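You operate a simulated robot arm through the tools that you are given. There is no shell and no other tool.

You are at the controls of a simulated robot arm. One attempt, no reset.

Task
Fit the white light bar and orange button cap, then press the cap till the lamps light.
Fine: clamp the power bank first.

The check looks at the end state, three seconds after you hand in, the way a careful person would. Anything else that was tipped, shoved, dropped, spilled or broken makes it a failure. Lids that push on must go on centred and level and be pressed home; caps that screw on are set level and turned clockwise until they are tight.

Robot
A 6-joint arm with a four-finger gripper, fixed in place. Base frame: the origin is at the foot of the arm, x ahead of it, y to its left, z up; the work surface is at about z = 800. Units: mm, rad, N and s.
Its first joint turns from -2.897 to 2.897 rad. Payload 3.67 kg.
Tool frame: the origin (TCP) lies between the finger pads and is the grasp point; the fingertips stand 28 mm ahead of it; z points along the fingers, y is the line along which they close. The gripper opens to 112 mm. The gripper's body begins 73 mm behind the TCP.
Orientation is that of the tool frame in the base frame, as a unit quaternion [x, y, z, w]. With the fingers straight down and closing along the base's y, the tool's x points along the base's -x, its y along +y and its z along -z.

Tools
- The arm moves only by the tool play_rows. Its argument "deltas" is a list of rows, each a list of 7 numbers: the shift along the tool's x, y, z in units of 50 mm (1.0 is 50 mm), then the turn, a rotation vector about the tool's x, y, z in units of 5 degrees (1.0 is 5 degrees), then the finger opening in m, from 0 to 0.112. In form: [[tx, ty, tz, rx, ry, rz, fingers], ...]. A call has 1 to 20 rows; each row shifts and turns the commanded pose from where the row before left it, along the tool's axes as they then stand. A call with a number of a shift or a turn outside -1 to 1 is refused whole. A row lasts 0.2 s, in which the tool goes at most 50 mm and 0.15 rad; a call with a longer step from one row to the next is refused whole, and so is a gripper value outside its range. A pose out of reach is approached as far as the arm can. The call stops where the force on the tool passes 40 N (or 10 N more than at its start, if that is more) or the arm is blocked; 0.2 s more then pass. Each finger halts on what it meets, pressing with about 34 N; the grip force reading is that of the motor and also rises with nothing between the fingers. The clock runs only during rows and for 0.2 s after the last one: add rows that do not move to give the fingers time. It gives the time, the measured TCP pose, the force on the tool (base axes), the opening and the grip force at its end, in the units of the frame above (readings bear some noise), with the torque about the TCP (base axes, N m) and any sound that the robot's microphone picked up.
- Cameras (640 x 400 px; columns grow to the right, rows downward): "scene" is fixed at [49.4, 650.7, 1387.5]; the picture's right is [-0.15, -0.99, 0.00], its down [-0.61, 0.09, -0.78] and it looks along [0.78, -0.11, -0.62] (base axes); focal length 350 px, centre (320, 200). "wrist" rides on the gripper at [60, -18, -104] in the tool frame; the picture's right is [0.29, 0.96, 0.00], its down [-0.80, 0.24, -0.55] and it looks along [-0.53, 0.16, 0.83] (tool axes); focal length 234 px, centre (320, 200). There is no depth. A picture from a camera that has moved, and an enlarged one, comes with that camera's place and axes in the base frame and with its lens.
- get_image(camera): a new picture of that camera. It takes no simulated time.
- zoom(camera, box): a new picture of the part [left, top, right, bottom] of that camera's present view, enlarged. It takes no simulated time.
- hand_in(): hands the job in; it is judged then, once.

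Places have to be worked out from the pictures, the camera data and where the tool is seen. Open the gripper and draw the arm clear of the work before you hand the job in, unless the task says otherwise.

The tools are called after ">>>" as a command line: name --pt "numbers of a row" for each row, then --argument value for the rest, lists and objects as JSON in quotes. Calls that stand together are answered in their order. play_rows: Moves the arm, as the interface text tells. Its arguments: {"type":"object","properties":{"deltas":{"type":"array"}},"required":["deltas"]} The other tools are called the same way: get_image (camera) takes a picture; zoom (camera, box) takes an enlarged picture of a part of a camera's view; hand_in () hands the job in.

At the start:

```text
time: 0.0
eef_pos: [359.9, 492.1, 1117.1]
tcp_rot: [-0.001, 1.0, 0.0, -0.001]
ft_force: [0.4, -0.1, -0.2]
wrist_torque: [-0.02, -0.01, -0.05]
opening: 111.9
gripper_force: 0.0
```

scene: 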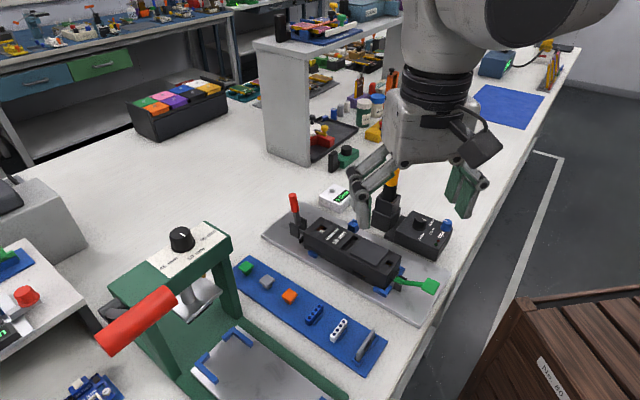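
wrist: 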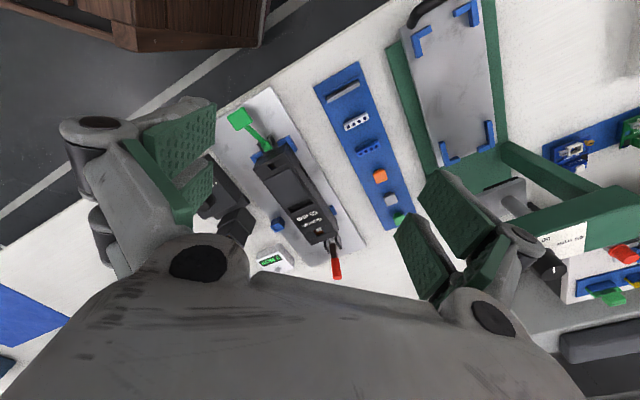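

I'll start by looking closer at the work area from both cameras.

>>> zoom --camera "scene" --box '[220, 160, 460, 310]'

>>> zoom --camera "scene" --box '[200, 230, 440, 390]'

>>> zoom --camera "wrist" --box '[200, 50, 440, 290]'

>>> zoom --camera "scene" --box '[80, 200, 340, 400]'

```text
2.67 times, centred on (340, 235) of scene
camera zoom: at [49.4, 650.7, 1387.5], right [-0.15, -0.99, 0.0], down [-0.61, 0.09, -0.78], along [0.78, -0.11, -0.62], focal length 932 px, centre (267, 107)
```

zoom: 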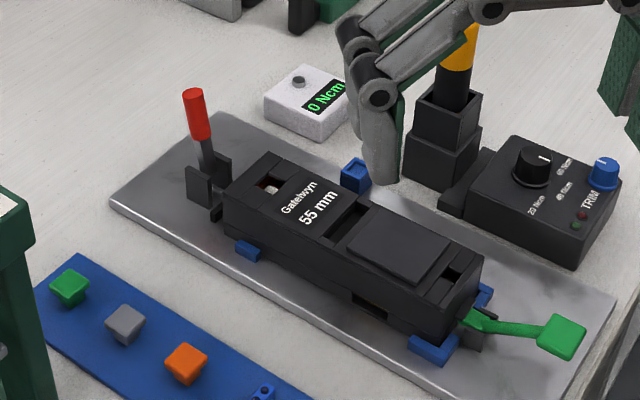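

```text
2.50 times, centred on (320, 310) of scene
camera zoom: at [49.4, 650.7, 1387.5], right [-0.15, -0.99, 0.0], down [-0.61, 0.09, -0.78], along [0.78, -0.11, -0.62], focal length 874 px, centre (320, -75)
```

zoom: 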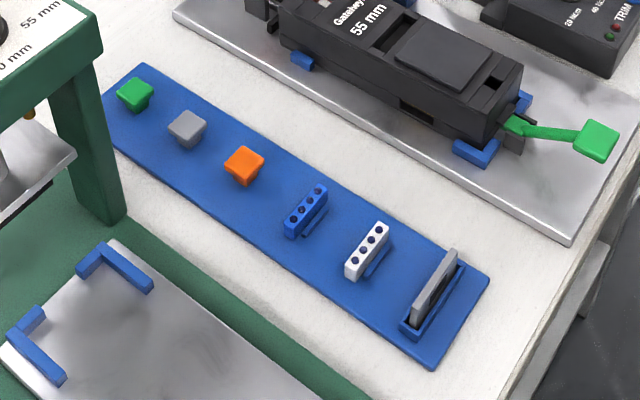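

```text
1.67 times, centred on (320, 170) of wrist
camera zoom: at [300.5, 475.4, 1221.7], right [-0.29, 0.96, 0.0], down [0.8, 0.24, 0.55], along [0.53, 0.16, -0.83], focal length 390 px, centre (320, 250)
```

zoom: 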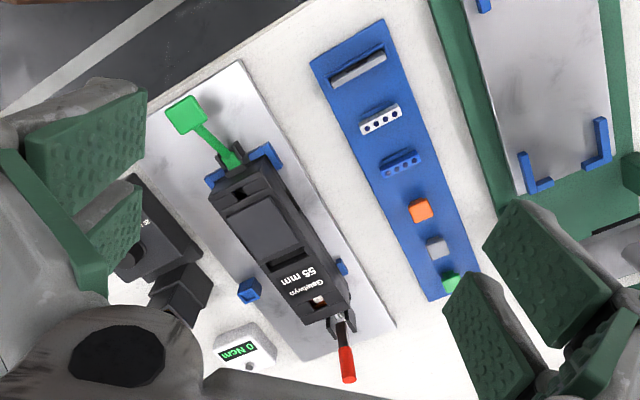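

```text
2.00 times, centred on (210, 300) of scene
camera zoom: at [49.4, 650.7, 1387.5], right [-0.15, -0.99, 0.0], down [-0.61, 0.09, -0.78], along [0.78, -0.11, -0.62], focal length 699 px, centre (540, 0)
```

zoom: 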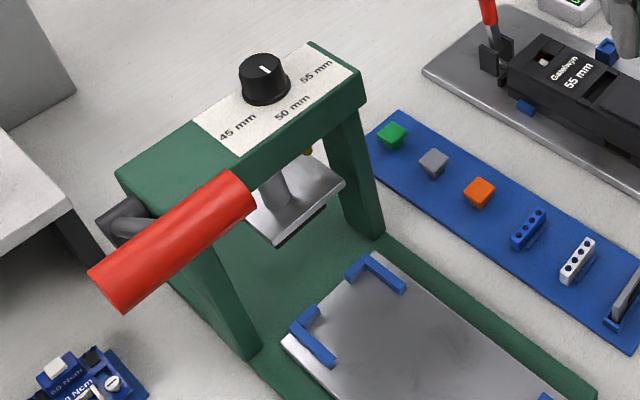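

The bank sits on a tray rotated about 45°, centred near (575, 500). I'll keep the gripper high and move it over the bank, then yaw it by 45° so the wrist camera can inspect the bank and clamps.

>>> play_rows --pt "-0.7 0.0 0.0 0 0 0 0.112" --pt "-0.7 0.0 0.0 0 0 0 0.112" --pt "-0.7 0.1 0.2 0 0 0 0.112" --pt "-0.7 0.1 0.2 0 0 0 0.112" --pt "-0.7 0.1 0.2 0 0 0 0.112" --pt "0 0 0 0 0 1 0.112" --pt "0 0 0 0 0 1 0.112" --pt "0 0 0 0 0 1 0.112" --pt "0 0 0 0 0 1 0.112" --pt "0 0 0 0 0 1 0.112" --pt "0 0 0 0 0 1 0.112" --pt "0 0 0 0 0 1 0.112" --pt "0 0 0 0 0 1 0.112" --pt "0 0 0 0 0 1 0.112" --pt "0 0 0 0 0 0 0.112"

>>> get_image --camera "wrist"

>>> get_image --camera "scene"

```text
time: 3.2
eef_pos: [536.7, 507.9, 1088.1]
tcp_rot: [0.382, 0.924, 0.001, -0.001]
ft_force: [-1.2, 0.8, 0.5]
wrist_torque: [0.0, 0.01, 0.02]
opening: 112.1
gripper_force: 0.1
```

```text
taken
camera wrist: at [480.5, 537.6, 1191.5], right [0.47, 0.88, 0.0], down [0.73, -0.39, 0.55], along [0.49, -0.26, -0.83], focal length 234 px, centre (320, 200)
```

wrist: 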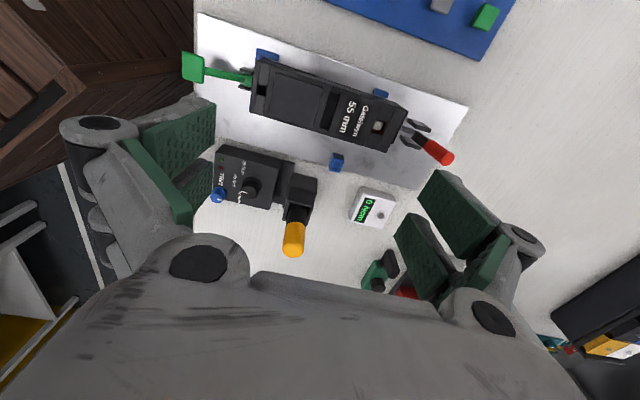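

```text
taken
```

scene: 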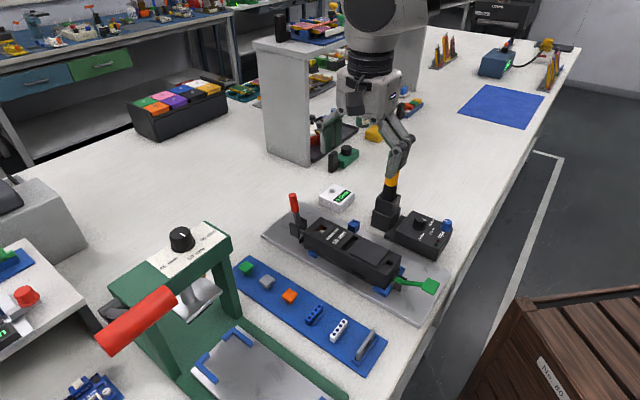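

The bank is near the top of the wrist view. I'll zoom in on the bank and both clamps from here.

>>> zoom --camera "wrist" --box '[170, 10, 480, 200]'

>>> zoom --camera "wrist" --box '[340, 70, 480, 170]'

>>> zoom --camera "wrist" --box '[170, 30, 310, 130]'

>>> zoom --camera "scene" --box '[260, 170, 360, 270]'

>>> zoom --camera "scene" --box '[350, 210, 460, 320]'

```text
2.06 times, centred on (325, 105) of wrist
camera zoom: at [480.5, 537.6, 1191.5], right [0.47, 0.88, 0.0], down [0.73, -0.39, 0.55], along [0.49, -0.26, -0.83], focal length 483 px, centre (310, 396)
```

zoom: 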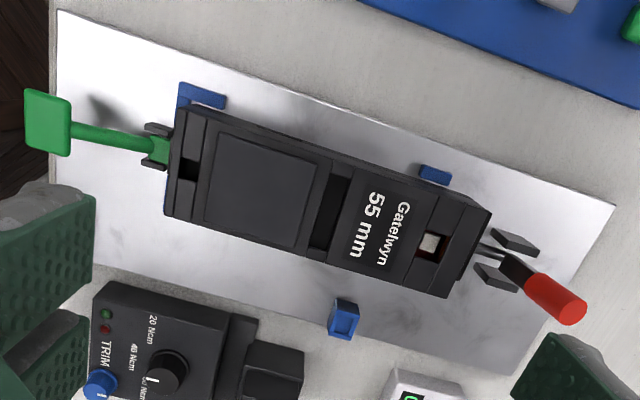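

```text
4.00 times, centred on (410, 120) of wrist
camera zoom: at [480.5, 537.6, 1191.5], right [0.47, 0.88, 0.0], down [0.73, -0.39, 0.55], along [0.49, -0.26, -0.83], focal length 937 px, centre (-40, 520)
```

zoom: 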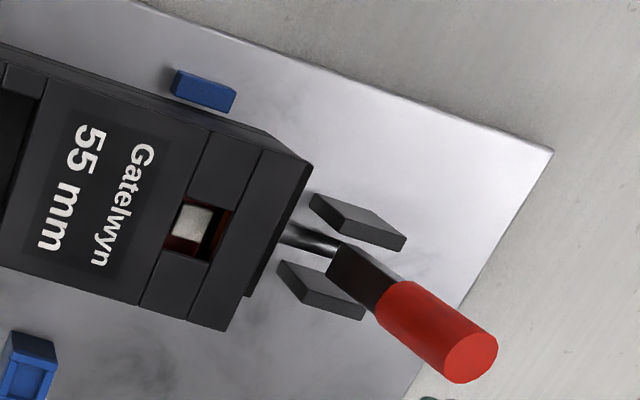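

```text
4.00 times, centred on (240, 80) of wrist
camera zoom: at [480.5, 537.6, 1191.5], right [0.47, 0.88, 0.0], down [0.73, -0.39, 0.55], along [0.49, -0.26, -0.83], focal length 937 px, centre (640, 680)
```

zoom: 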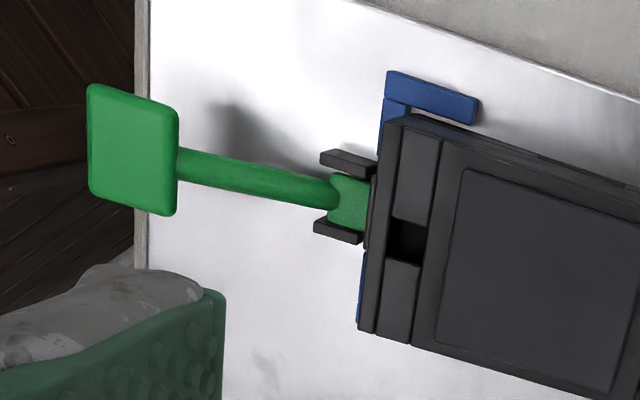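

```text
4.00 times, centred on (310, 220) of scene
camera zoom: at [49.4, 650.7, 1387.5], right [-0.15, -0.99, 0.0], down [-0.61, 0.09, -0.78], along [0.78, -0.11, -0.62], focal length 1398 px, centre (360, 120)
```

zoom: 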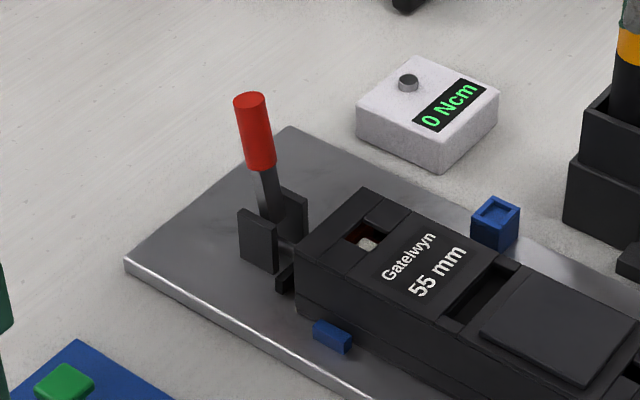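

```text
3.64 times, centred on (405, 265) of scene
camera zoom: at [49.4, 650.7, 1387.5], right [-0.15, -0.99, 0.0], down [-0.61, 0.09, -0.78], along [0.78, -0.11, -0.62], focal length 1271 px, centre (11, -36)
```

zoom: 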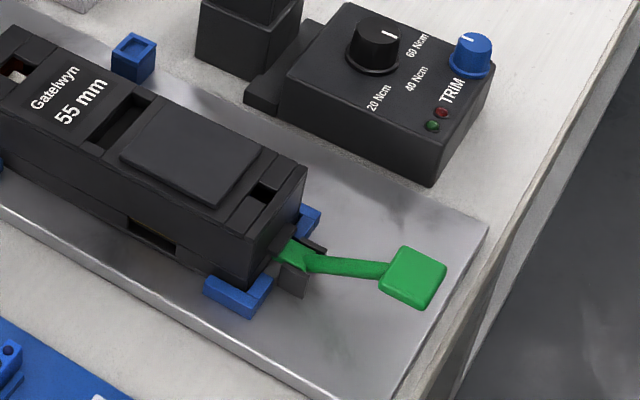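

There is a white switch post in the square hole at the red end, a cross slot in the middle for the light bar, and a plunger-style red toggle clamp. I'll move in beside the red clamp to see how it works.

>>> play_rows --pt "0.274 0.526 0.616 0 0 0 0.112" --pt "0.274 0.526 0.616 0 0 0 0.112" --pt "0.274 0.526 0.616 0 0 0 0.112" --pt "0.274 0.526 0.616 0 0 0 0.112" --pt "0.274 0.526 0.616 0 0 0 0.112" --pt "0 0 0 0 0 0 0.112"

>>> get_image --camera "wrist"

>>> zoom --camera "wrist" --box '[220, 100, 420, 225]'

```text
time: 4.6
eef_pos: [574.9, 650.1, 932.1]
tcp_rot: [0.382, 0.924, 0.0, 0.0]
ft_force: [-0.8, -0.6, 0.6]
wrist_torque: [0.04, -0.01, 0.04]
opening: 111.9
gripper_force: 0.1
```

```text
taken
camera wrist: at [520.6, 680.5, 1035.0], right [0.47, 0.88, 0.0], down [0.73, -0.39, 0.55], along [0.49, -0.26, -0.83], focal length 234 px, centre (320, 200)
```

wrist: 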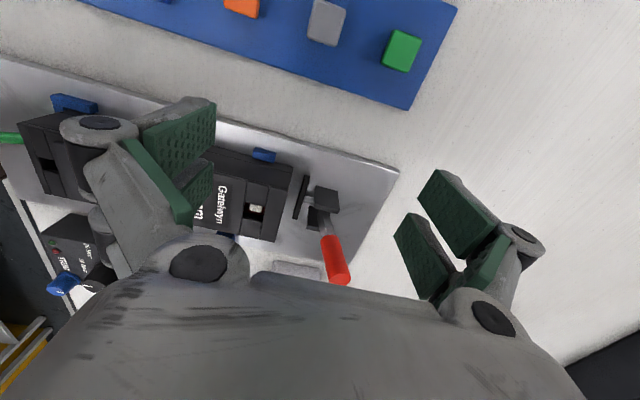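

```text
3.20 times, centred on (320, 162) of wrist
camera zoom: at [520.6, 680.5, 1035.0], right [0.47, 0.88, 0.0], down [0.73, -0.39, 0.55], along [0.49, -0.26, -0.83], focal length 749 px, centre (320, 320)
```

zoom: 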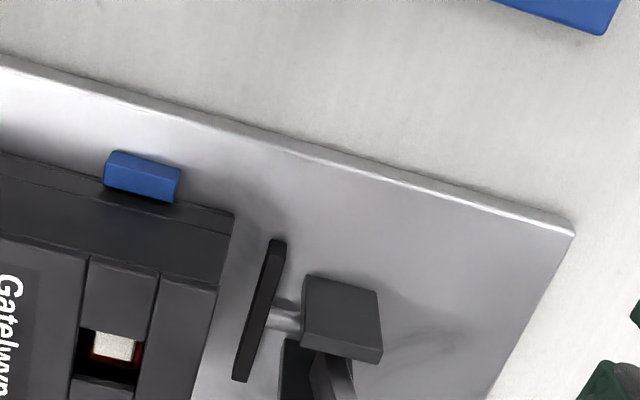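

The plunger pad stands clear of the bank's end face, so the clamp is open. I'll zoom in on the lever to measure its lean and pivot.

>>> zoom --camera "wrist" --box '[230, 150, 390, 290]'

>>> zoom --camera "scene" --box '[260, 180, 330, 250]'

```text
2.86 times, centred on (310, 220) of wrist
camera zoom: at [520.6, 680.5, 1035.0], right [0.47, 0.88, 0.0], down [0.73, -0.39, 0.55], along [0.49, -0.26, -0.83], focal length 669 px, centre (349, 143)
```

zoom: 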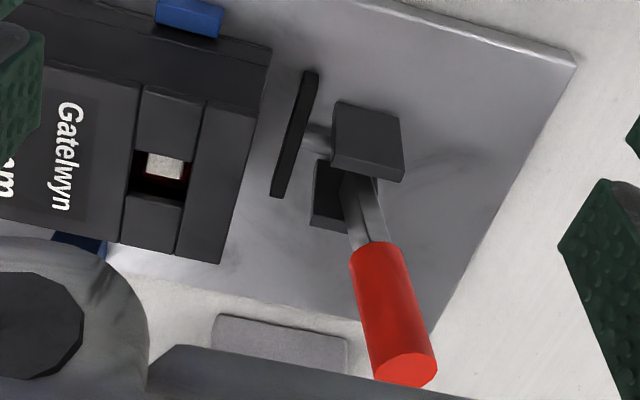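

```text
5.71 times, centred on (295, 215) of scene
camera zoom: at [49.4, 650.7, 1387.5], right [-0.15, -0.99, 0.0], down [-0.61, 0.09, -0.78], along [0.78, -0.11, -0.62], focal length 1998 px, centre (463, 114)
```

zoom: 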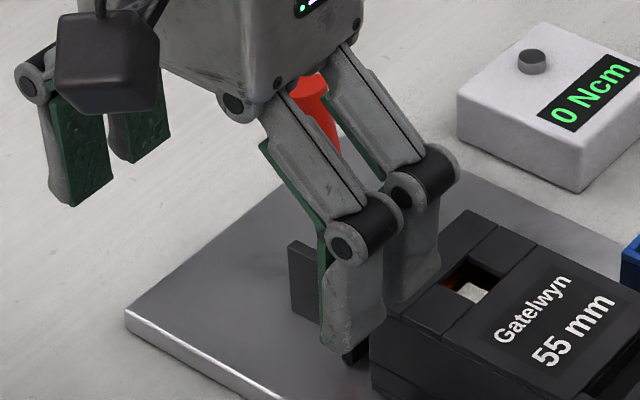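

The lever tip triangulates to about (663, 621, 918). It leans roughly 14° away from the bank, with its pivot near z≈826, and the bank top is at z≈860. I'll rise, move over the lever and straddle it with open fingers above bank height.

>>> play_rows --pt "0 0 -0.7 0 0 0 0.112" --pt "-0.8 0.375 0 0 0 0 0.112" --pt "-0.8 0.375 0 0 0 0 0.112" --pt "0 0 0 0 0 0 0.112" --pt "0 0 0 0 0 0 0.112"

>>> get_image --camera "wrist"

>>> get_image --camera "scene"

```text
time: 5.8
eef_pos: [655.6, 606.0, 965.3]
tcp_rot: [0.382, 0.924, 0.0, 0.0]
ft_force: [-0.7, 0.8, -0.6]
wrist_torque: [0.02, 0.0, 0.02]
opening: 112.1
gripper_force: 0.0
out of reach, approached as far as the arm can: row 1, 2, 3
```

```text
taken
camera wrist: at [599.6, 634.9, 1069.4], right [0.47, 0.88, 0.0], down [0.73, -0.39, 0.55], along [0.49, -0.26, -0.83], focal length 234 px, centre (320, 200)
```

wrist: 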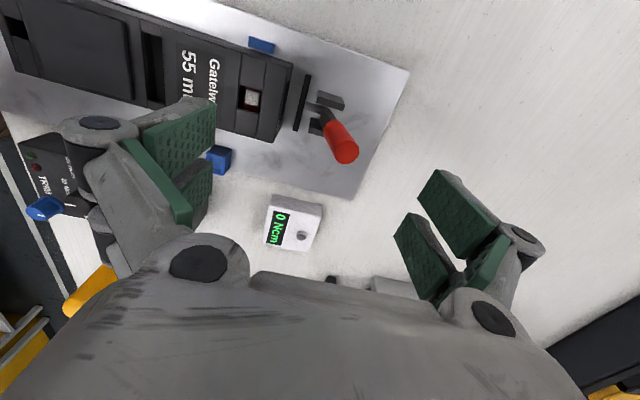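

```text
taken
```

scene: 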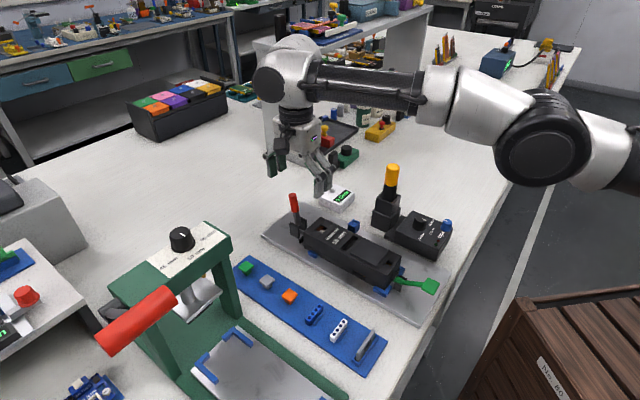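

The controller flagged a reach limit at this height. I'll hold still briefly to see where the arm settles.

>>> play_rows --pt "0 0 0 0 0 0 0.112" --pt "0 0 0 0 0 0 0.112"

```text
time: 6.4
eef_pos: [655.6, 605.1, 966.1]
tcp_rot: [0.382, 0.924, 0.0, 0.0]
ft_force: [0.2, 0.5, 0.6]
wrist_torque: [0.02, -0.01, -0.02]
opening: 112.1
gripper_force: 0.0
```

The arm settled at (655.6, 605.1, 966), and the lever lies between the open fingers. I'll descend a little, where reach should be better, and then correct sideways.

>>> play_rows --pt "0 0 0.4 0 0 0 0.112" --pt "0 0 0.4 0 0 0 0.112" --pt "0.09 0.12 0.0 0 0 0 0.112" --pt "0.09 0.12 0 0 0 0 0.112" --pt "0 0 0 0 0 0 0.112"

>>> get_image --camera "wrist"

>>> zoom --camera "scene" --box '[240, 130, 380, 250]'

```text
time: 7.6
eef_pos: [655.4, 614.8, 923.8]
tcp_rot: [0.381, 0.925, 0.0, -0.001]
ft_force: [0.7, 0.5, 0.0]
wrist_torque: [0.0, 0.0, 0.01]
opening: 112.2
gripper_force: 0.0
out of reach, approached as far as the arm can: row 4
```

```text
taken
camera wrist: at [599.9, 643.7, 1027.6], right [0.47, 0.88, 0.0], down [0.73, -0.39, 0.55], along [0.49, -0.26, -0.83], focal length 234 px, centre (320, 200)
```

wrist: 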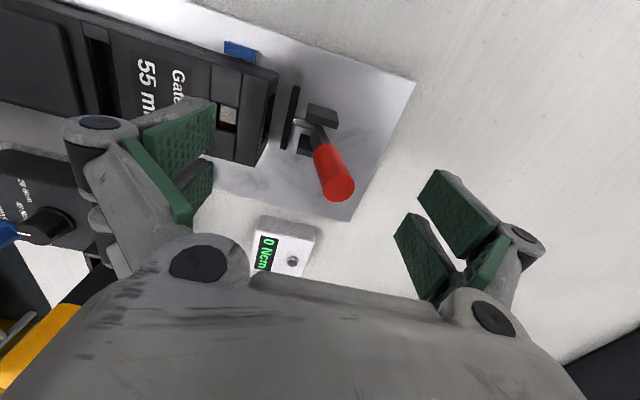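

```text
3.33 times, centred on (310, 190) of scene
camera zoom: at [49.4, 650.7, 1387.5], right [-0.15, -0.99, 0.0], down [-0.61, 0.09, -0.78], along [0.78, -0.11, -0.62], focal length 1165 px, centre (353, 233)
```

zoom: 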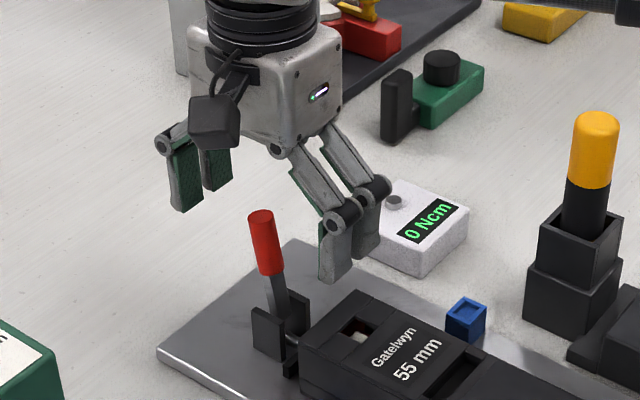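

The fingers straddle the lever, whose tip is at about (661, 622, 918), and it's well aligned sideways. I'll lower to TCP z≈905 and narrow the fingers around it without touching.

>>> play_rows --pt "0 0 0.2 0 0 0 0.112" --pt "0 0.0 0.18 0 0 0 0.112" --pt "0 0 0 0 0 0 0.054" --pt "0 0 0 0 0 0 0.054" --pt "0 0 0 0 0 0 0.054"

>>> get_image --camera "wrist"

>>> zoom --camera "scene" --box '[240, 150, 360, 250]'

```text
time: 8.8
eef_pos: [656.6, 613.7, 905.6]
tcp_rot: [0.382, 0.924, 0.001, 0.0]
ft_force: [-0.5, 0.5, -0.9]
wrist_torque: [-0.01, 0.03, 0.01]
opening: 53.9
gripper_force: 0.0
```

```text
taken
camera wrist: at [601.0, 643.9, 1009.0], right [0.47, 0.88, 0.0], down [0.73, -0.39, 0.55], along [0.49, -0.26, -0.83], focal length 234 px, centre (320, 200)
```

wrist: 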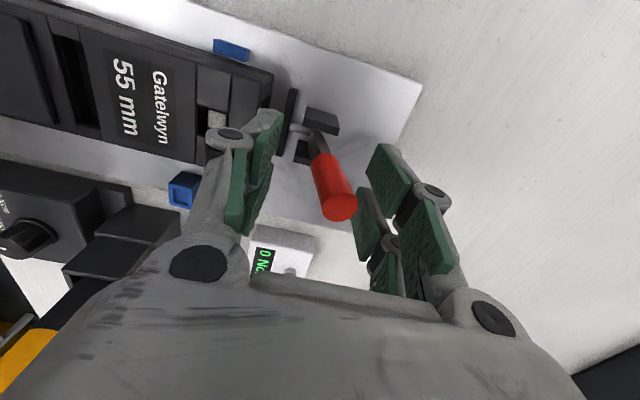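

```text
4.00 times, centred on (300, 200) of scene
camera zoom: at [49.4, 650.7, 1387.5], right [-0.15, -0.99, 0.0], down [-0.61, 0.09, -0.78], along [0.78, -0.11, -0.62], focal length 1398 px, centre (400, 200)
```

zoom: 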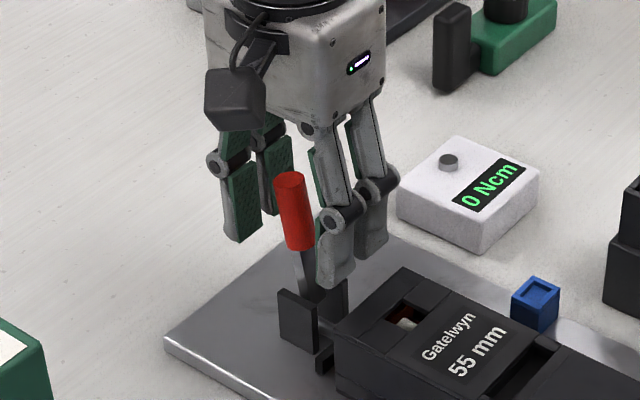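

Both fingers are around the red grip without contact. I'll push it gently towards the bank with the outer finger, in small steps, watching force and the plunger.

>>> play_rows --pt "0 -0.1 0 0 0 0 0.054" --pt "0 -0.1 0 0 0 0 0.054" --pt "0 -0.06 0 0 0 0 0.054" --pt "0 0 0 0 0 0 0.054"

>>> get_image --camera "wrist"

```text
time: 9.8
eef_pos: [648.1, 604.2, 904.4]
tcp_rot: [0.383, 0.924, 0.0, -0.001]
ft_force: [5.2, 11.0, -3.7]
wrist_torque: [-0.25, 0.07, 0.08]
opening: 59.7
gripper_force: 5.6
```

```text
taken
camera wrist: at [592.4, 634.3, 1008.5], right [0.47, 0.88, 0.0], down [0.73, -0.39, 0.55], along [0.49, -0.26, -0.83], focal length 234 px, centre (320, 200)
```

wrist: 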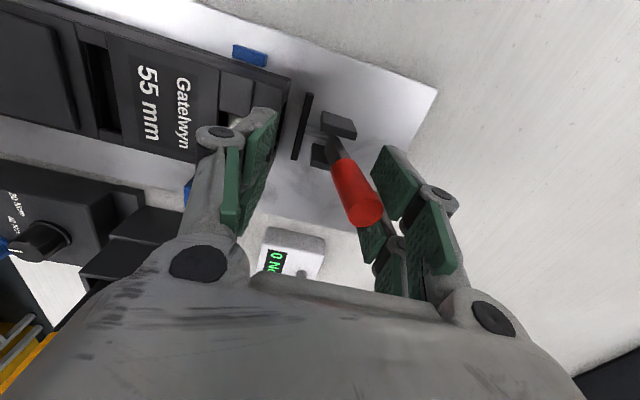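

The inner direction met about 12 N with no lever movement, and its tip is still at (661, 622). I'll back off and test the outward direction just as gently.

>>> play_rows --pt "0 0.13 0 0 0 0 0.054" --pt "0 0.13 0 0 0 0 0.05" --pt "0 0.0 0.16 0 0 0 0.04" --pt "0 0.06 0 0 0 0 0.04" --pt "0 0.0 0 0 0 0 0.04"

>>> get_image --camera "wrist"

```text
time: 11.0
eef_pos: [658.6, 617.0, 896.7]
tcp_rot: [0.382, 0.924, 0.0, -0.001]
ft_force: [-0.7, 0.7, 0.1]
wrist_torque: [0.05, 0.02, -0.02]
opening: 39.9
gripper_force: 0.1
```

```text
taken
camera wrist: at [602.7, 646.1, 1000.1], right [0.47, 0.88, 0.0], down [0.73, -0.39, 0.55], along [0.49, -0.26, -0.83], focal length 234 px, centre (320, 200)
```

wrist: 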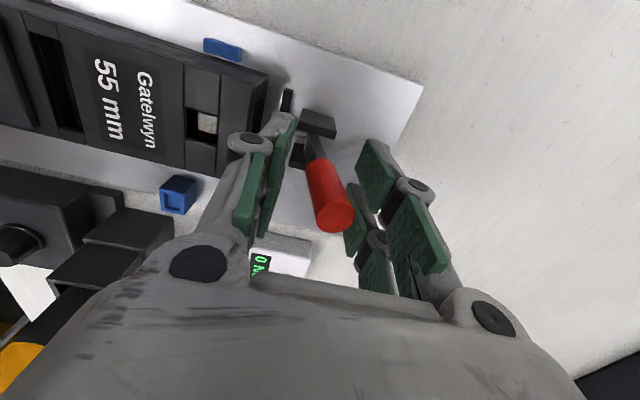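

The fingers are now ±20 mm around the lever with no force. I'll nudge outward in 3 mm steps.

>>> play_rows --pt "0 0.08 0 0 0 0 0.04" --pt "0 0.08 0 0 0 0 0.04" --pt "0 0.06 0 0 0 0 0.04" --pt "0 0.0 0 0 0 0 0.04"

>>> get_image --camera "wrist"

```text
time: 12.0
eef_pos: [662.3, 615.7, 896.7]
tcp_rot: [0.382, 0.924, 0.0, 0.0]
ft_force: [0.6, -0.1, 0.0]
wrist_torque: [0.03, -0.01, 0.01]
opening: 40.1
gripper_force: 0.0
out of reach, approached as far as the arm can: row 2
```

```text
taken
camera wrist: at [605.7, 645.2, 999.8], right [0.47, 0.88, 0.0], down [0.73, -0.39, 0.55], along [0.49, -0.26, -0.83], focal length 234 px, centre (320, 200)
```

wrist: 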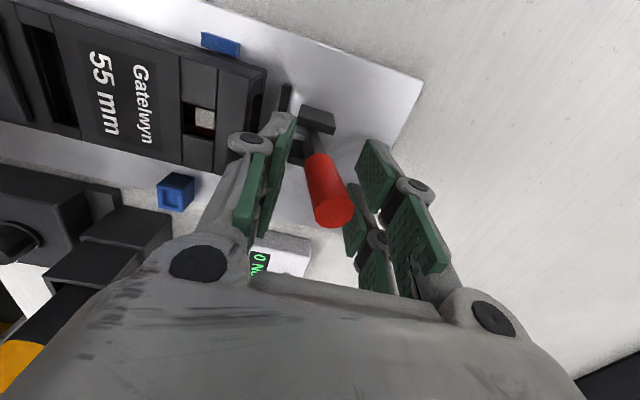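

Reach runs out here before contact. Before pushing harder, I'll look closely at the linkage between lever, fork and plunger.

>>> zoom --camera "wrist" --box '[260, 70, 360, 240]'

>>> zoom --camera "scene" --box '[275, 180, 335, 250]'

```text
2.35 times, centred on (310, 155) of wrist
camera zoom: at [605.7, 645.2, 999.8], right [0.47, 0.88, 0.0], down [0.73, -0.39, 0.55], along [0.49, -0.26, -0.83], focal length 551 px, centre (344, 306)
```

zoom: 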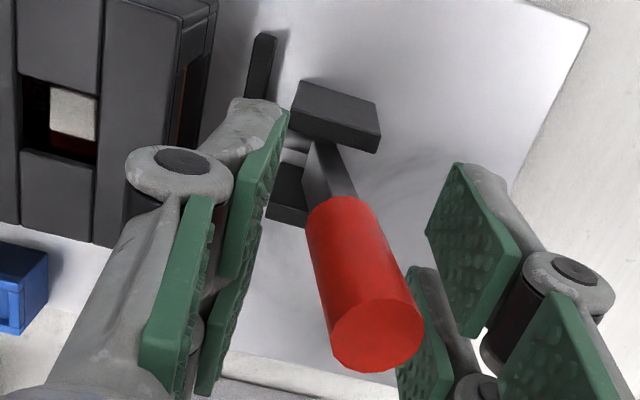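

```text
5.71 times, centred on (305, 215) of scene
camera zoom: at [49.4, 650.7, 1387.5], right [-0.15, -0.99, 0.0], down [-0.61, 0.09, -0.78], along [0.78, -0.11, -0.62], focal length 1998 px, centre (406, 114)
```

zoom: 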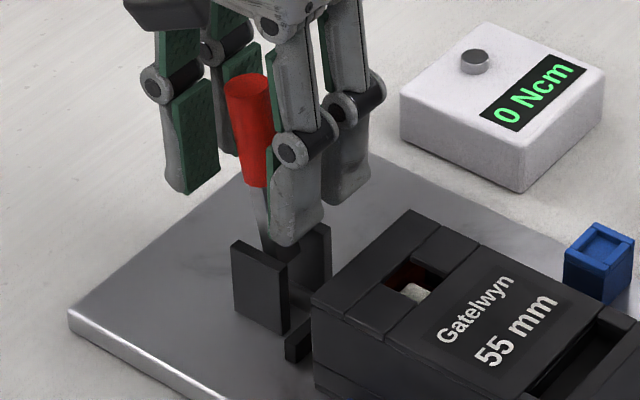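

The linkage can't be read from here. I'll test the outward direction properly: rise, close the fingers, and come down between the bank end and the lever.

>>> play_rows --pt "0 0 0 0 0 0 0.075" --pt "0 0 0 0 0 0 0.075" --pt "0 -0.1 -0.7 0 0 0 0.075" --pt "0 -0.2 -0.7 0 0 0 0.075" --pt "0 -0.3 0 0 0 0 0.03" --pt "0.1 0 0 0 0 0 0.0" --pt "0 0 0 0 0 0 0.0" --pt "0 0 0 0 0 0 0.0"

>>> get_image --camera "wrist"

>>> zoom --camera "scene" --box '[240, 140, 380, 260]'

```text
time: 13.8
eef_pos: [636.6, 597.8, 968.3]
tcp_rot: [0.382, 0.924, 0.0, 0.001]
ft_force: [-0.7, 0.7, -0.5]
wrist_torque: [-0.02, 0.0, 0.0]
opening: 0.1
gripper_force: 33.9
```

```text
taken
camera wrist: at [582.1, 628.4, 1071.4], right [0.47, 0.88, 0.0], down [0.73, -0.39, 0.55], along [0.49, -0.26, -0.83], focal length 234 px, centre (320, 200)
```

wrist: 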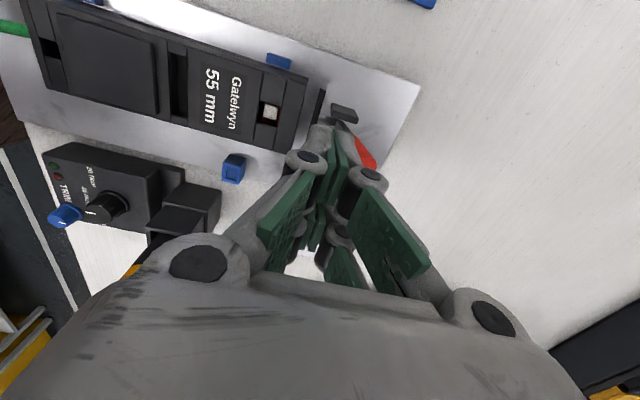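

```text
3.33 times, centred on (310, 200) of scene
camera zoom: at [49.4, 650.7, 1387.5], right [-0.15, -0.99, 0.0], down [-0.61, 0.09, -0.78], along [0.78, -0.11, -0.62], focal length 1165 px, centre (353, 200)
```

zoom: 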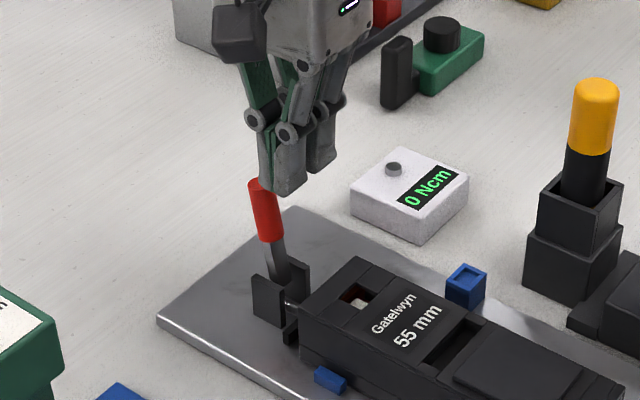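

The closed fingers are lined up with the lever, about 34 mm inside its tip. I'll descend to TCP z≈905 and nudge outward in small steps.

>>> play_rows --pt "0 0 0.6 0 0 0 0.0" --pt "0 0 0.6 0 0 0 0.0" --pt "0 0.1 0.05 0 0 0 0.0" --pt "0 0.06 0 0 0 0 0.0" --pt "0 0.04 0 0 0 0 0.0" --pt "0 0 0 0 0 0 0.0"

>>> get_image --camera "wrist"

>>> zoom --camera "scene" --box '[240, 140, 380, 260]'

```text
time: 15.2
eef_pos: [646.2, 605.4, 904.9]
tcp_rot: [0.382, 0.924, 0.0, -0.001]
ft_force: [-2.0, -2.7, 0.4]
wrist_torque: [-0.01, 0.05, 0.02]
opening: 0.0
gripper_force: 34.5
```

```text
taken
camera wrist: at [590.0, 635.8, 1008.4], right [0.47, 0.88, 0.0], down [0.73, -0.39, 0.55], along [0.49, -0.26, -0.83], focal length 234 px, centre (320, 200)
```

wrist: 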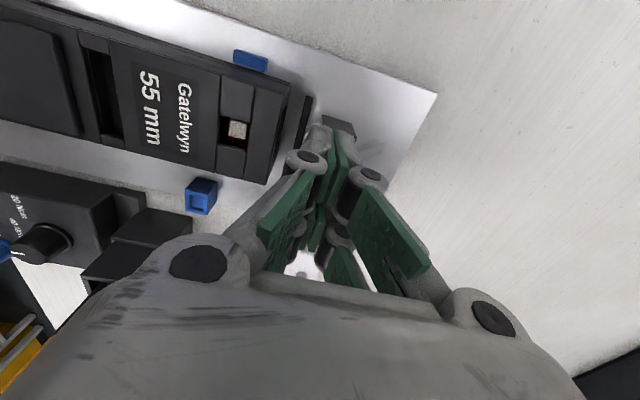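

```text
3.33 times, centred on (310, 200) of scene
camera zoom: at [49.4, 650.7, 1387.5], right [-0.15, -0.99, 0.0], down [-0.61, 0.09, -0.78], along [0.78, -0.11, -0.62], focal length 1165 px, centre (353, 200)
```

zoom: 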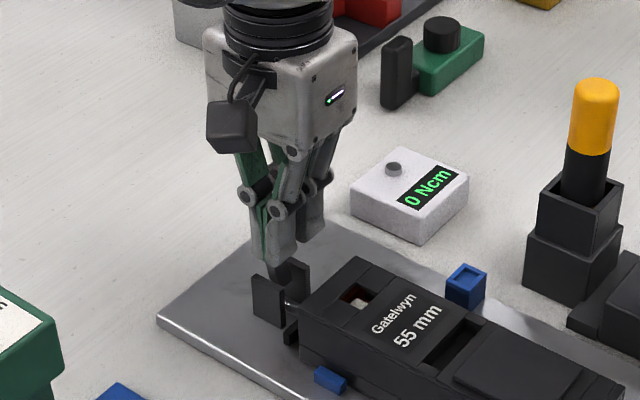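

There is light contact of about 3 N. I'll push 8 mm further outward and watch how the force changes.

>>> play_rows --pt "0 0.06 0 0 0 0 0.0" --pt "0 0.06 0 0 0 0 0.0" --pt "0 0.04 0 0 0 0 0.0" --pt "0 0 0 0 0 0 0.0"

>>> zoom --camera "wrist" --box '[220, 60, 420, 200]'

>>> zoom --camera "scene" --box '[260, 170, 340, 250]'

```text
time: 16.2
eef_pos: [652.4, 611.1, 905.0]
tcp_rot: [0.382, 0.924, 0.0, 0.0]
ft_force: [4.5, -5.0, -3.5]
wrist_torque: [-0.11, -0.05, -0.08]
opening: 0.0
gripper_force: 33.7
```

```text
2.86 times, centred on (320, 130) of wrist
camera zoom: at [595.8, 641.7, 1008.1], right [0.47, 0.88, 0.0], down [0.73, -0.39, 0.55], along [0.49, -0.26, -0.83], focal length 669 px, centre (320, 400)
```

zoom: 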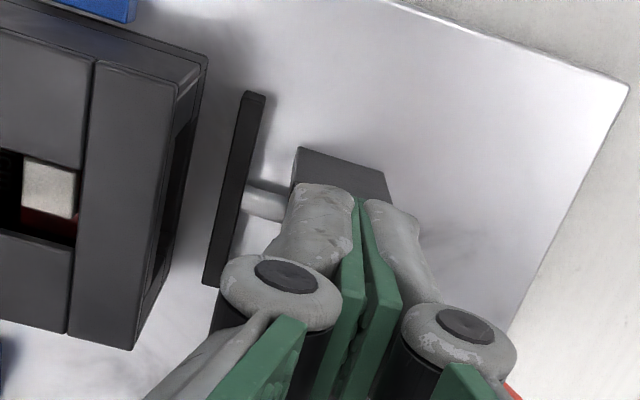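

```text
5.00 times, centred on (300, 210) of scene
camera zoom: at [49.4, 650.7, 1387.5], right [-0.15, -0.99, 0.0], down [-0.61, 0.09, -0.78], along [0.78, -0.11, -0.62], focal length 1748 px, centre (420, 150)
```

zoom: 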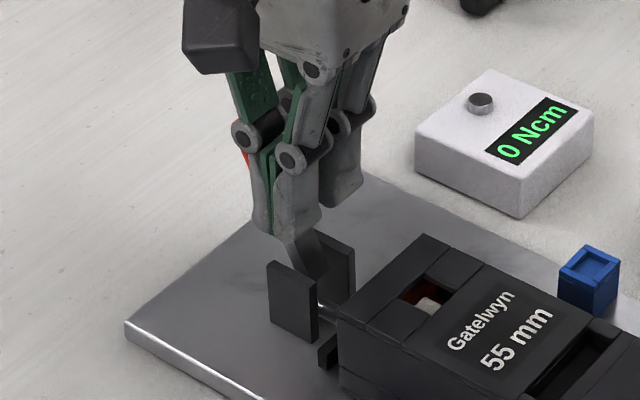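

>>> get_image --camera "wrist"

>>> zoom --camera "wrist" --box '[280, 120, 440, 260]'

```text
taken
camera wrist: at [595.8, 641.7, 1008.1], right [0.47, 0.88, 0.0], down [0.73, -0.39, 0.55], along [0.49, -0.26, -0.83], focal length 234 px, centre (320, 200)
```

wrist: 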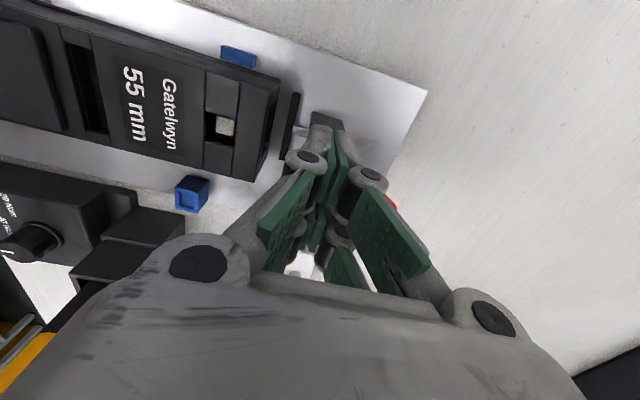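

```text
2.86 times, centred on (360, 190) of wrist
camera zoom: at [595.8, 641.7, 1008.1], right [0.47, 0.88, 0.0], down [0.73, -0.39, 0.55], along [0.49, -0.26, -0.83], focal length 669 px, centre (206, 229)
```

zoom: 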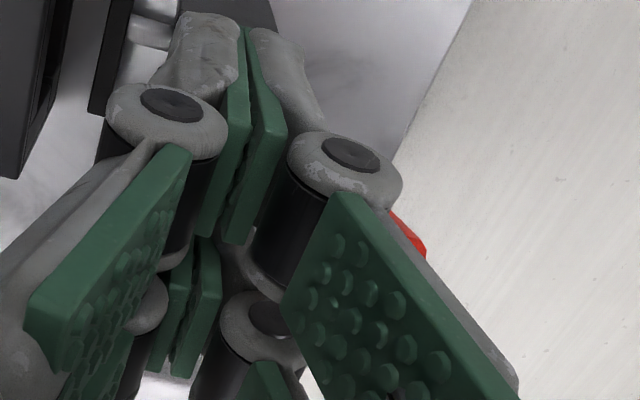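

The lever swings outward easily: it now leans about 27° with only a few newtons, whereas inward was its end stop. So it closes outward and down. I'll tilt the fingers 30° outward for more reach, then keep pushing.

>>> play_rows --pt "0 0 0 -1 0 0 0.0" --pt "0 0 0 -1 0 0 0.0" --pt "0 0 0 -1 0 0 0.0" --pt "0 0 0 -1 0 0 0.0" --pt "0 0 0 -1 0 0 0.0" --pt "0 0 0 -1 0 0 0.0" --pt "0 0 0 0 0 0 0.0"

>>> get_image --camera "wrist"

>>> zoom --camera "scene" --box '[240, 140, 380, 260]'

```text
time: 17.8
eef_pos: [650.1, 611.8, 905.5]
tcp_rot: [0.369, 0.893, 0.239, 0.099]
ft_force: [0.0, 0.2, -0.2]
wrist_torque: [0.03, 0.05, -0.01]
opening: 0.0
gripper_force: 33.8
```

```text
taken
camera wrist: at [559.5, 607.2, 985.9], right [0.38, 0.79, 0.48], down [0.52, -0.61, 0.6], along [0.77, 0.02, -0.64], focal length 234 px, centre (320, 200)
```

wrist: 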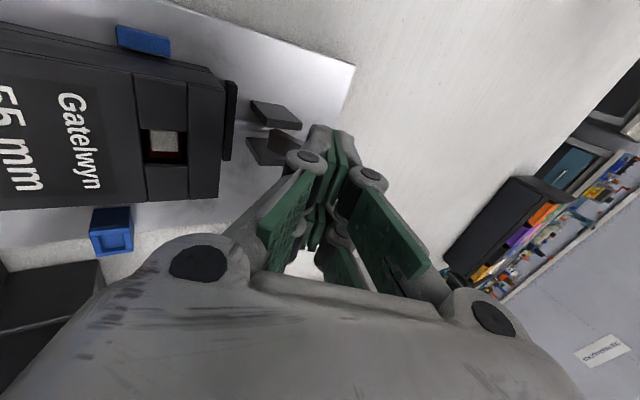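

```text
3.33 times, centred on (310, 200) of scene
camera zoom: at [49.4, 650.7, 1387.5], right [-0.15, -0.99, 0.0], down [-0.61, 0.09, -0.78], along [0.78, -0.11, -0.62], focal length 1165 px, centre (353, 200)
```

zoom: 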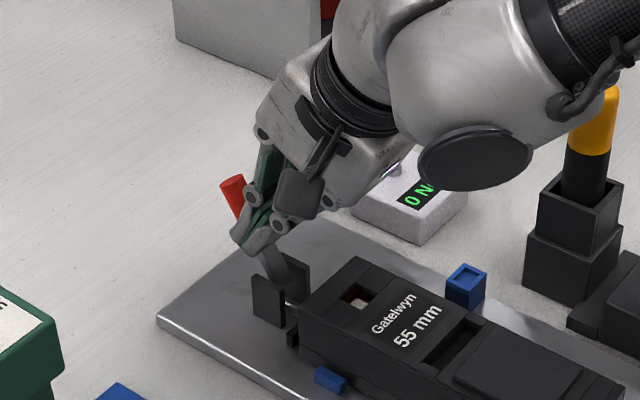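

The lever now leans about 34° and the plunger pad has advanced to the bank. I'll keep pushing outward and down along the arc.

>>> play_rows --pt "0 0.12 0.14 0 0 0 0.0" --pt "0 0.12 0.14 0 0 0 0.0" --pt "0 0.12 0.14 0 0 0 0.0" --pt "0 0 0 0 0 0 0.0"

>>> get_image --camera "wrist"

>>> zoom --camera "scene" --box '[240, 140, 380, 260]'

```text
time: 18.7
eef_pos: [668.6, 624.8, 891.3]
tcp_rot: [0.369, 0.894, 0.233, 0.099]
ft_force: [-5.5, -15.0, 8.6]
wrist_torque: [-0.69, 0.5, -0.1]
opening: 6.0
gripper_force: 35.4
stopped in row 4: the force on the tool passed its limit at 43 N (the readings are from after the stop); the commanded pose is now the measured one
```

```text
taken
camera wrist: at [577.5, 622.3, 972.3], right [0.39, 0.79, 0.47], down [0.52, -0.61, 0.6], along [0.76, 0.01, -0.65], focal length 234 px, centre (320, 200)
```

wrist: 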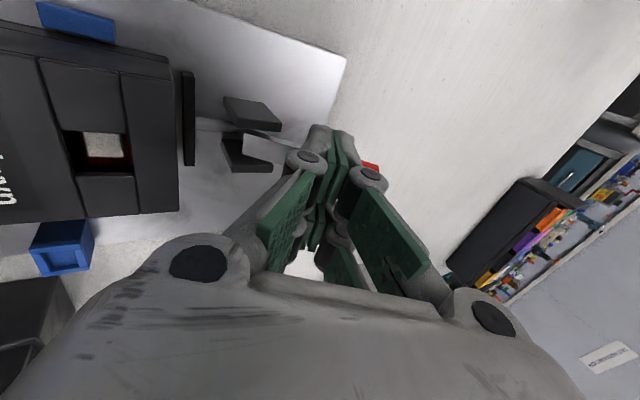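

```text
3.33 times, centred on (310, 200) of scene
camera zoom: at [49.4, 650.7, 1387.5], right [-0.15, -0.99, 0.0], down [-0.61, 0.09, -0.78], along [0.78, -0.11, -0.62], focal length 1165 px, centre (353, 200)
```

zoom: 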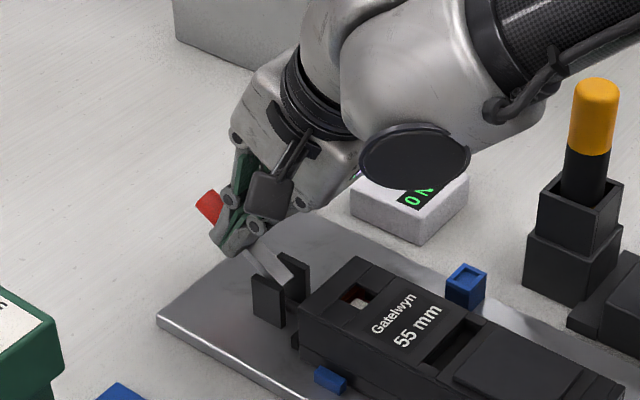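

The push hit about 43 N and stopped, with the lever now around 45–50°. I'll check whether the pad has reached the bank.

>>> zoom --camera "wrist" --box '[60, 40, 300, 220]'

>>> zoom --camera "wrist" --box '[260, 90, 420, 230]'

>>> zoom --camera "scene" --box '[275, 180, 345, 260]'

```text
2.22 times, centred on (180, 130) of wrist
camera zoom: at [577.5, 622.3, 972.3], right [0.39, 0.79, 0.47], down [0.52, -0.61, 0.6], along [0.76, 0.01, -0.65], focal length 520 px, centre (631, 356)
```

zoom: 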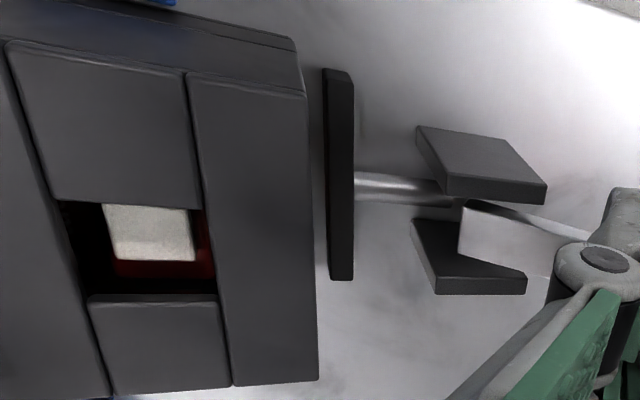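

```text
2.86 times, centred on (340, 160) of wrist
camera zoom: at [577.5, 622.3, 972.3], right [0.39, 0.79, 0.47], down [0.52, -0.61, 0.6], along [0.76, 0.01, -0.65], focal length 669 px, centre (263, 314)
```

zoom: 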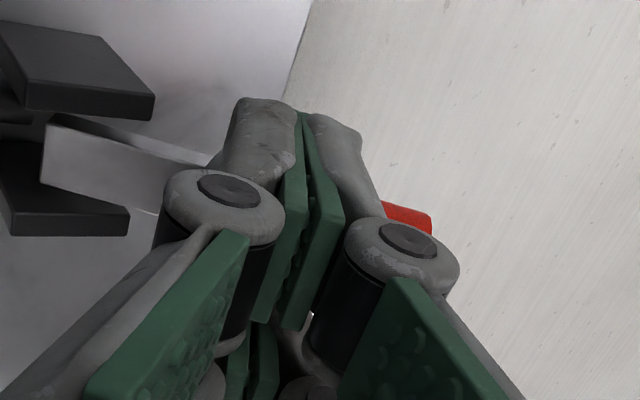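

```text
5.00 times, centred on (310, 220) of scene
camera zoom: at [49.4, 650.7, 1387.5], right [-0.15, -0.99, 0.0], down [-0.61, 0.09, -0.78], along [0.78, -0.11, -0.62], focal length 1748 px, centre (370, 100)
```

zoom: 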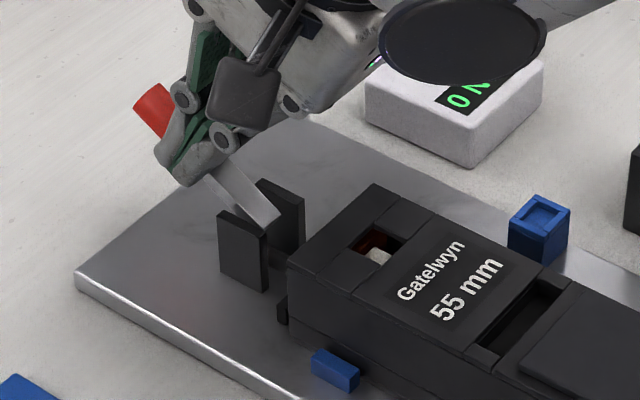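

The pad has moved about 7 mm toward the bank, with roughly 3–4 mm still to go, so outward and down does close the clamp. My last push ran too much along the lever, so I'll now push along the arc tangent, more downward and slower.

>>> play_rows --pt "0 0.015 0.06 0 0 0 0.0" --pt "0 0.015 0.06 0 0 0 0.0" --pt "0 0.015 0.06 0 0 0 0.0" --pt "0 0.015 0.06 0 0 0 0.0" --pt "0 0 0 0 0 0 0.0"

>>> get_image --camera "wrist"

>>> zoom --camera "scene" --box '[265, 170, 345, 260]'

```text
time: 19.1
eef_pos: [667.4, 626.0, 890.6]
tcp_rot: [0.371, 0.894, 0.231, 0.099]
ft_force: [-10.9, -17.7, 14.5]
wrist_torque: [-0.96, 0.8, -0.04]
opening: 5.9
gripper_force: 35.5
stopped in row 1: the force on the tool passed its limit at 46 N (the readings are from after the stop); the commanded pose is now the measured one
```

```text
taken
camera wrist: at [577.9, 623.0, 972.0], right [0.39, 0.8, 0.47], down [0.52, -0.61, 0.6], along [0.76, 0.01, -0.65], focal length 234 px, centre (320, 200)
```

wrist: 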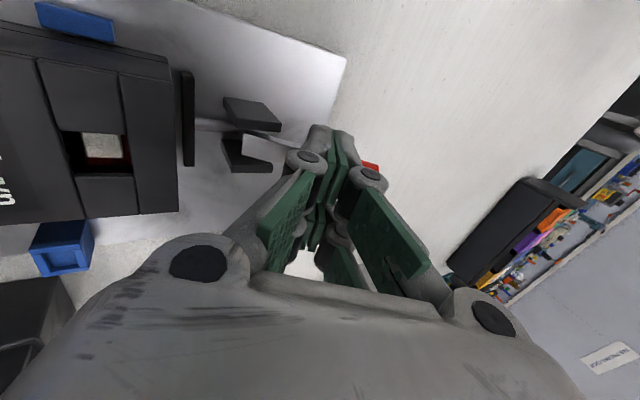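

```text
4.44 times, centred on (305, 215) of scene
camera zoom: at [49.4, 650.7, 1387.5], right [-0.15, -0.99, 0.0], down [-0.61, 0.09, -0.78], along [0.78, -0.11, -0.62], focal length 1554 px, centre (387, 133)
```

zoom: 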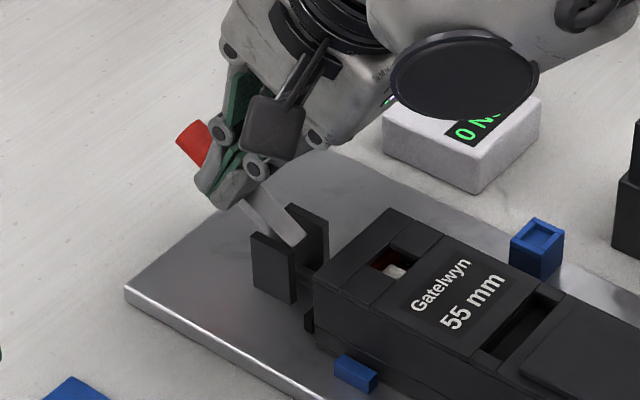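

Still blocked at about 46 N, and the fingers have been pried open 6 mm, so something is catching. I'll look closely at the fingertips and lever before doing anything else.

>>> zoom --camera "scene" --box '[285, 185, 325, 225]'

>>> zoom --camera "wrist" --box '[210, 100, 400, 220]'

>>> zoom --camera "scene" --box '[240, 120, 480, 320]'

```text
10.00 times, centred on (305, 205) of scene
camera zoom: at [49.4, 650.7, 1387.5], right [-0.15, -0.99, 0.0], down [-0.61, 0.09, -0.78], along [0.78, -0.11, -0.62], focal length 3496 px, centre (470, 150)
```

zoom: 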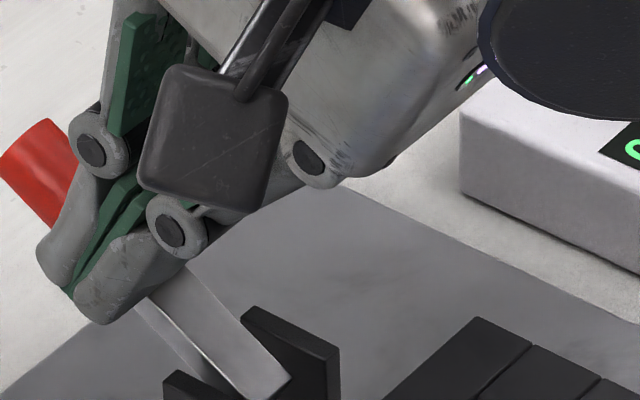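

```text
3.33 times, centred on (305, 160) of wrist
camera zoom: at [577.9, 623.0, 972.0], right [0.39, 0.8, 0.47], down [0.52, -0.61, 0.6], along [0.76, 0.01, -0.65], focal length 781 px, centre (370, 333)
```

zoom: 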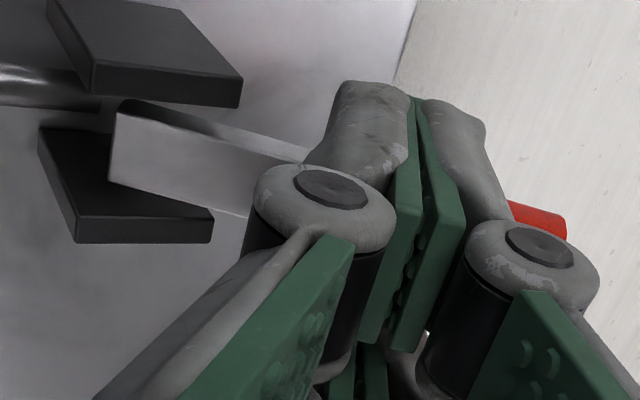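

```text
2.00 times, centred on (360, 220) of scene
camera zoom: at [49.4, 650.7, 1387.5], right [-0.15, -0.99, 0.0], down [-0.61, 0.09, -0.78], along [0.78, -0.11, -0.62], focal length 699 px, centre (240, 160)
```

zoom: 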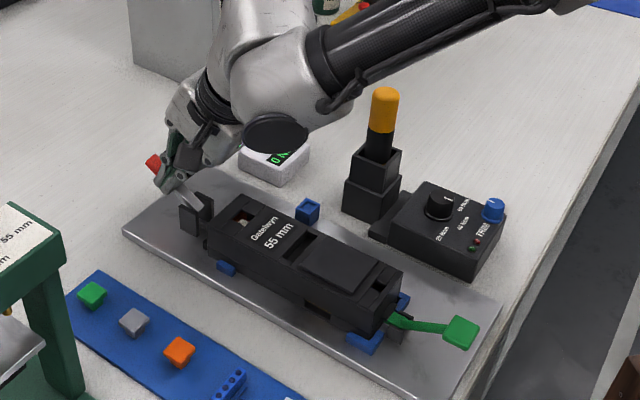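

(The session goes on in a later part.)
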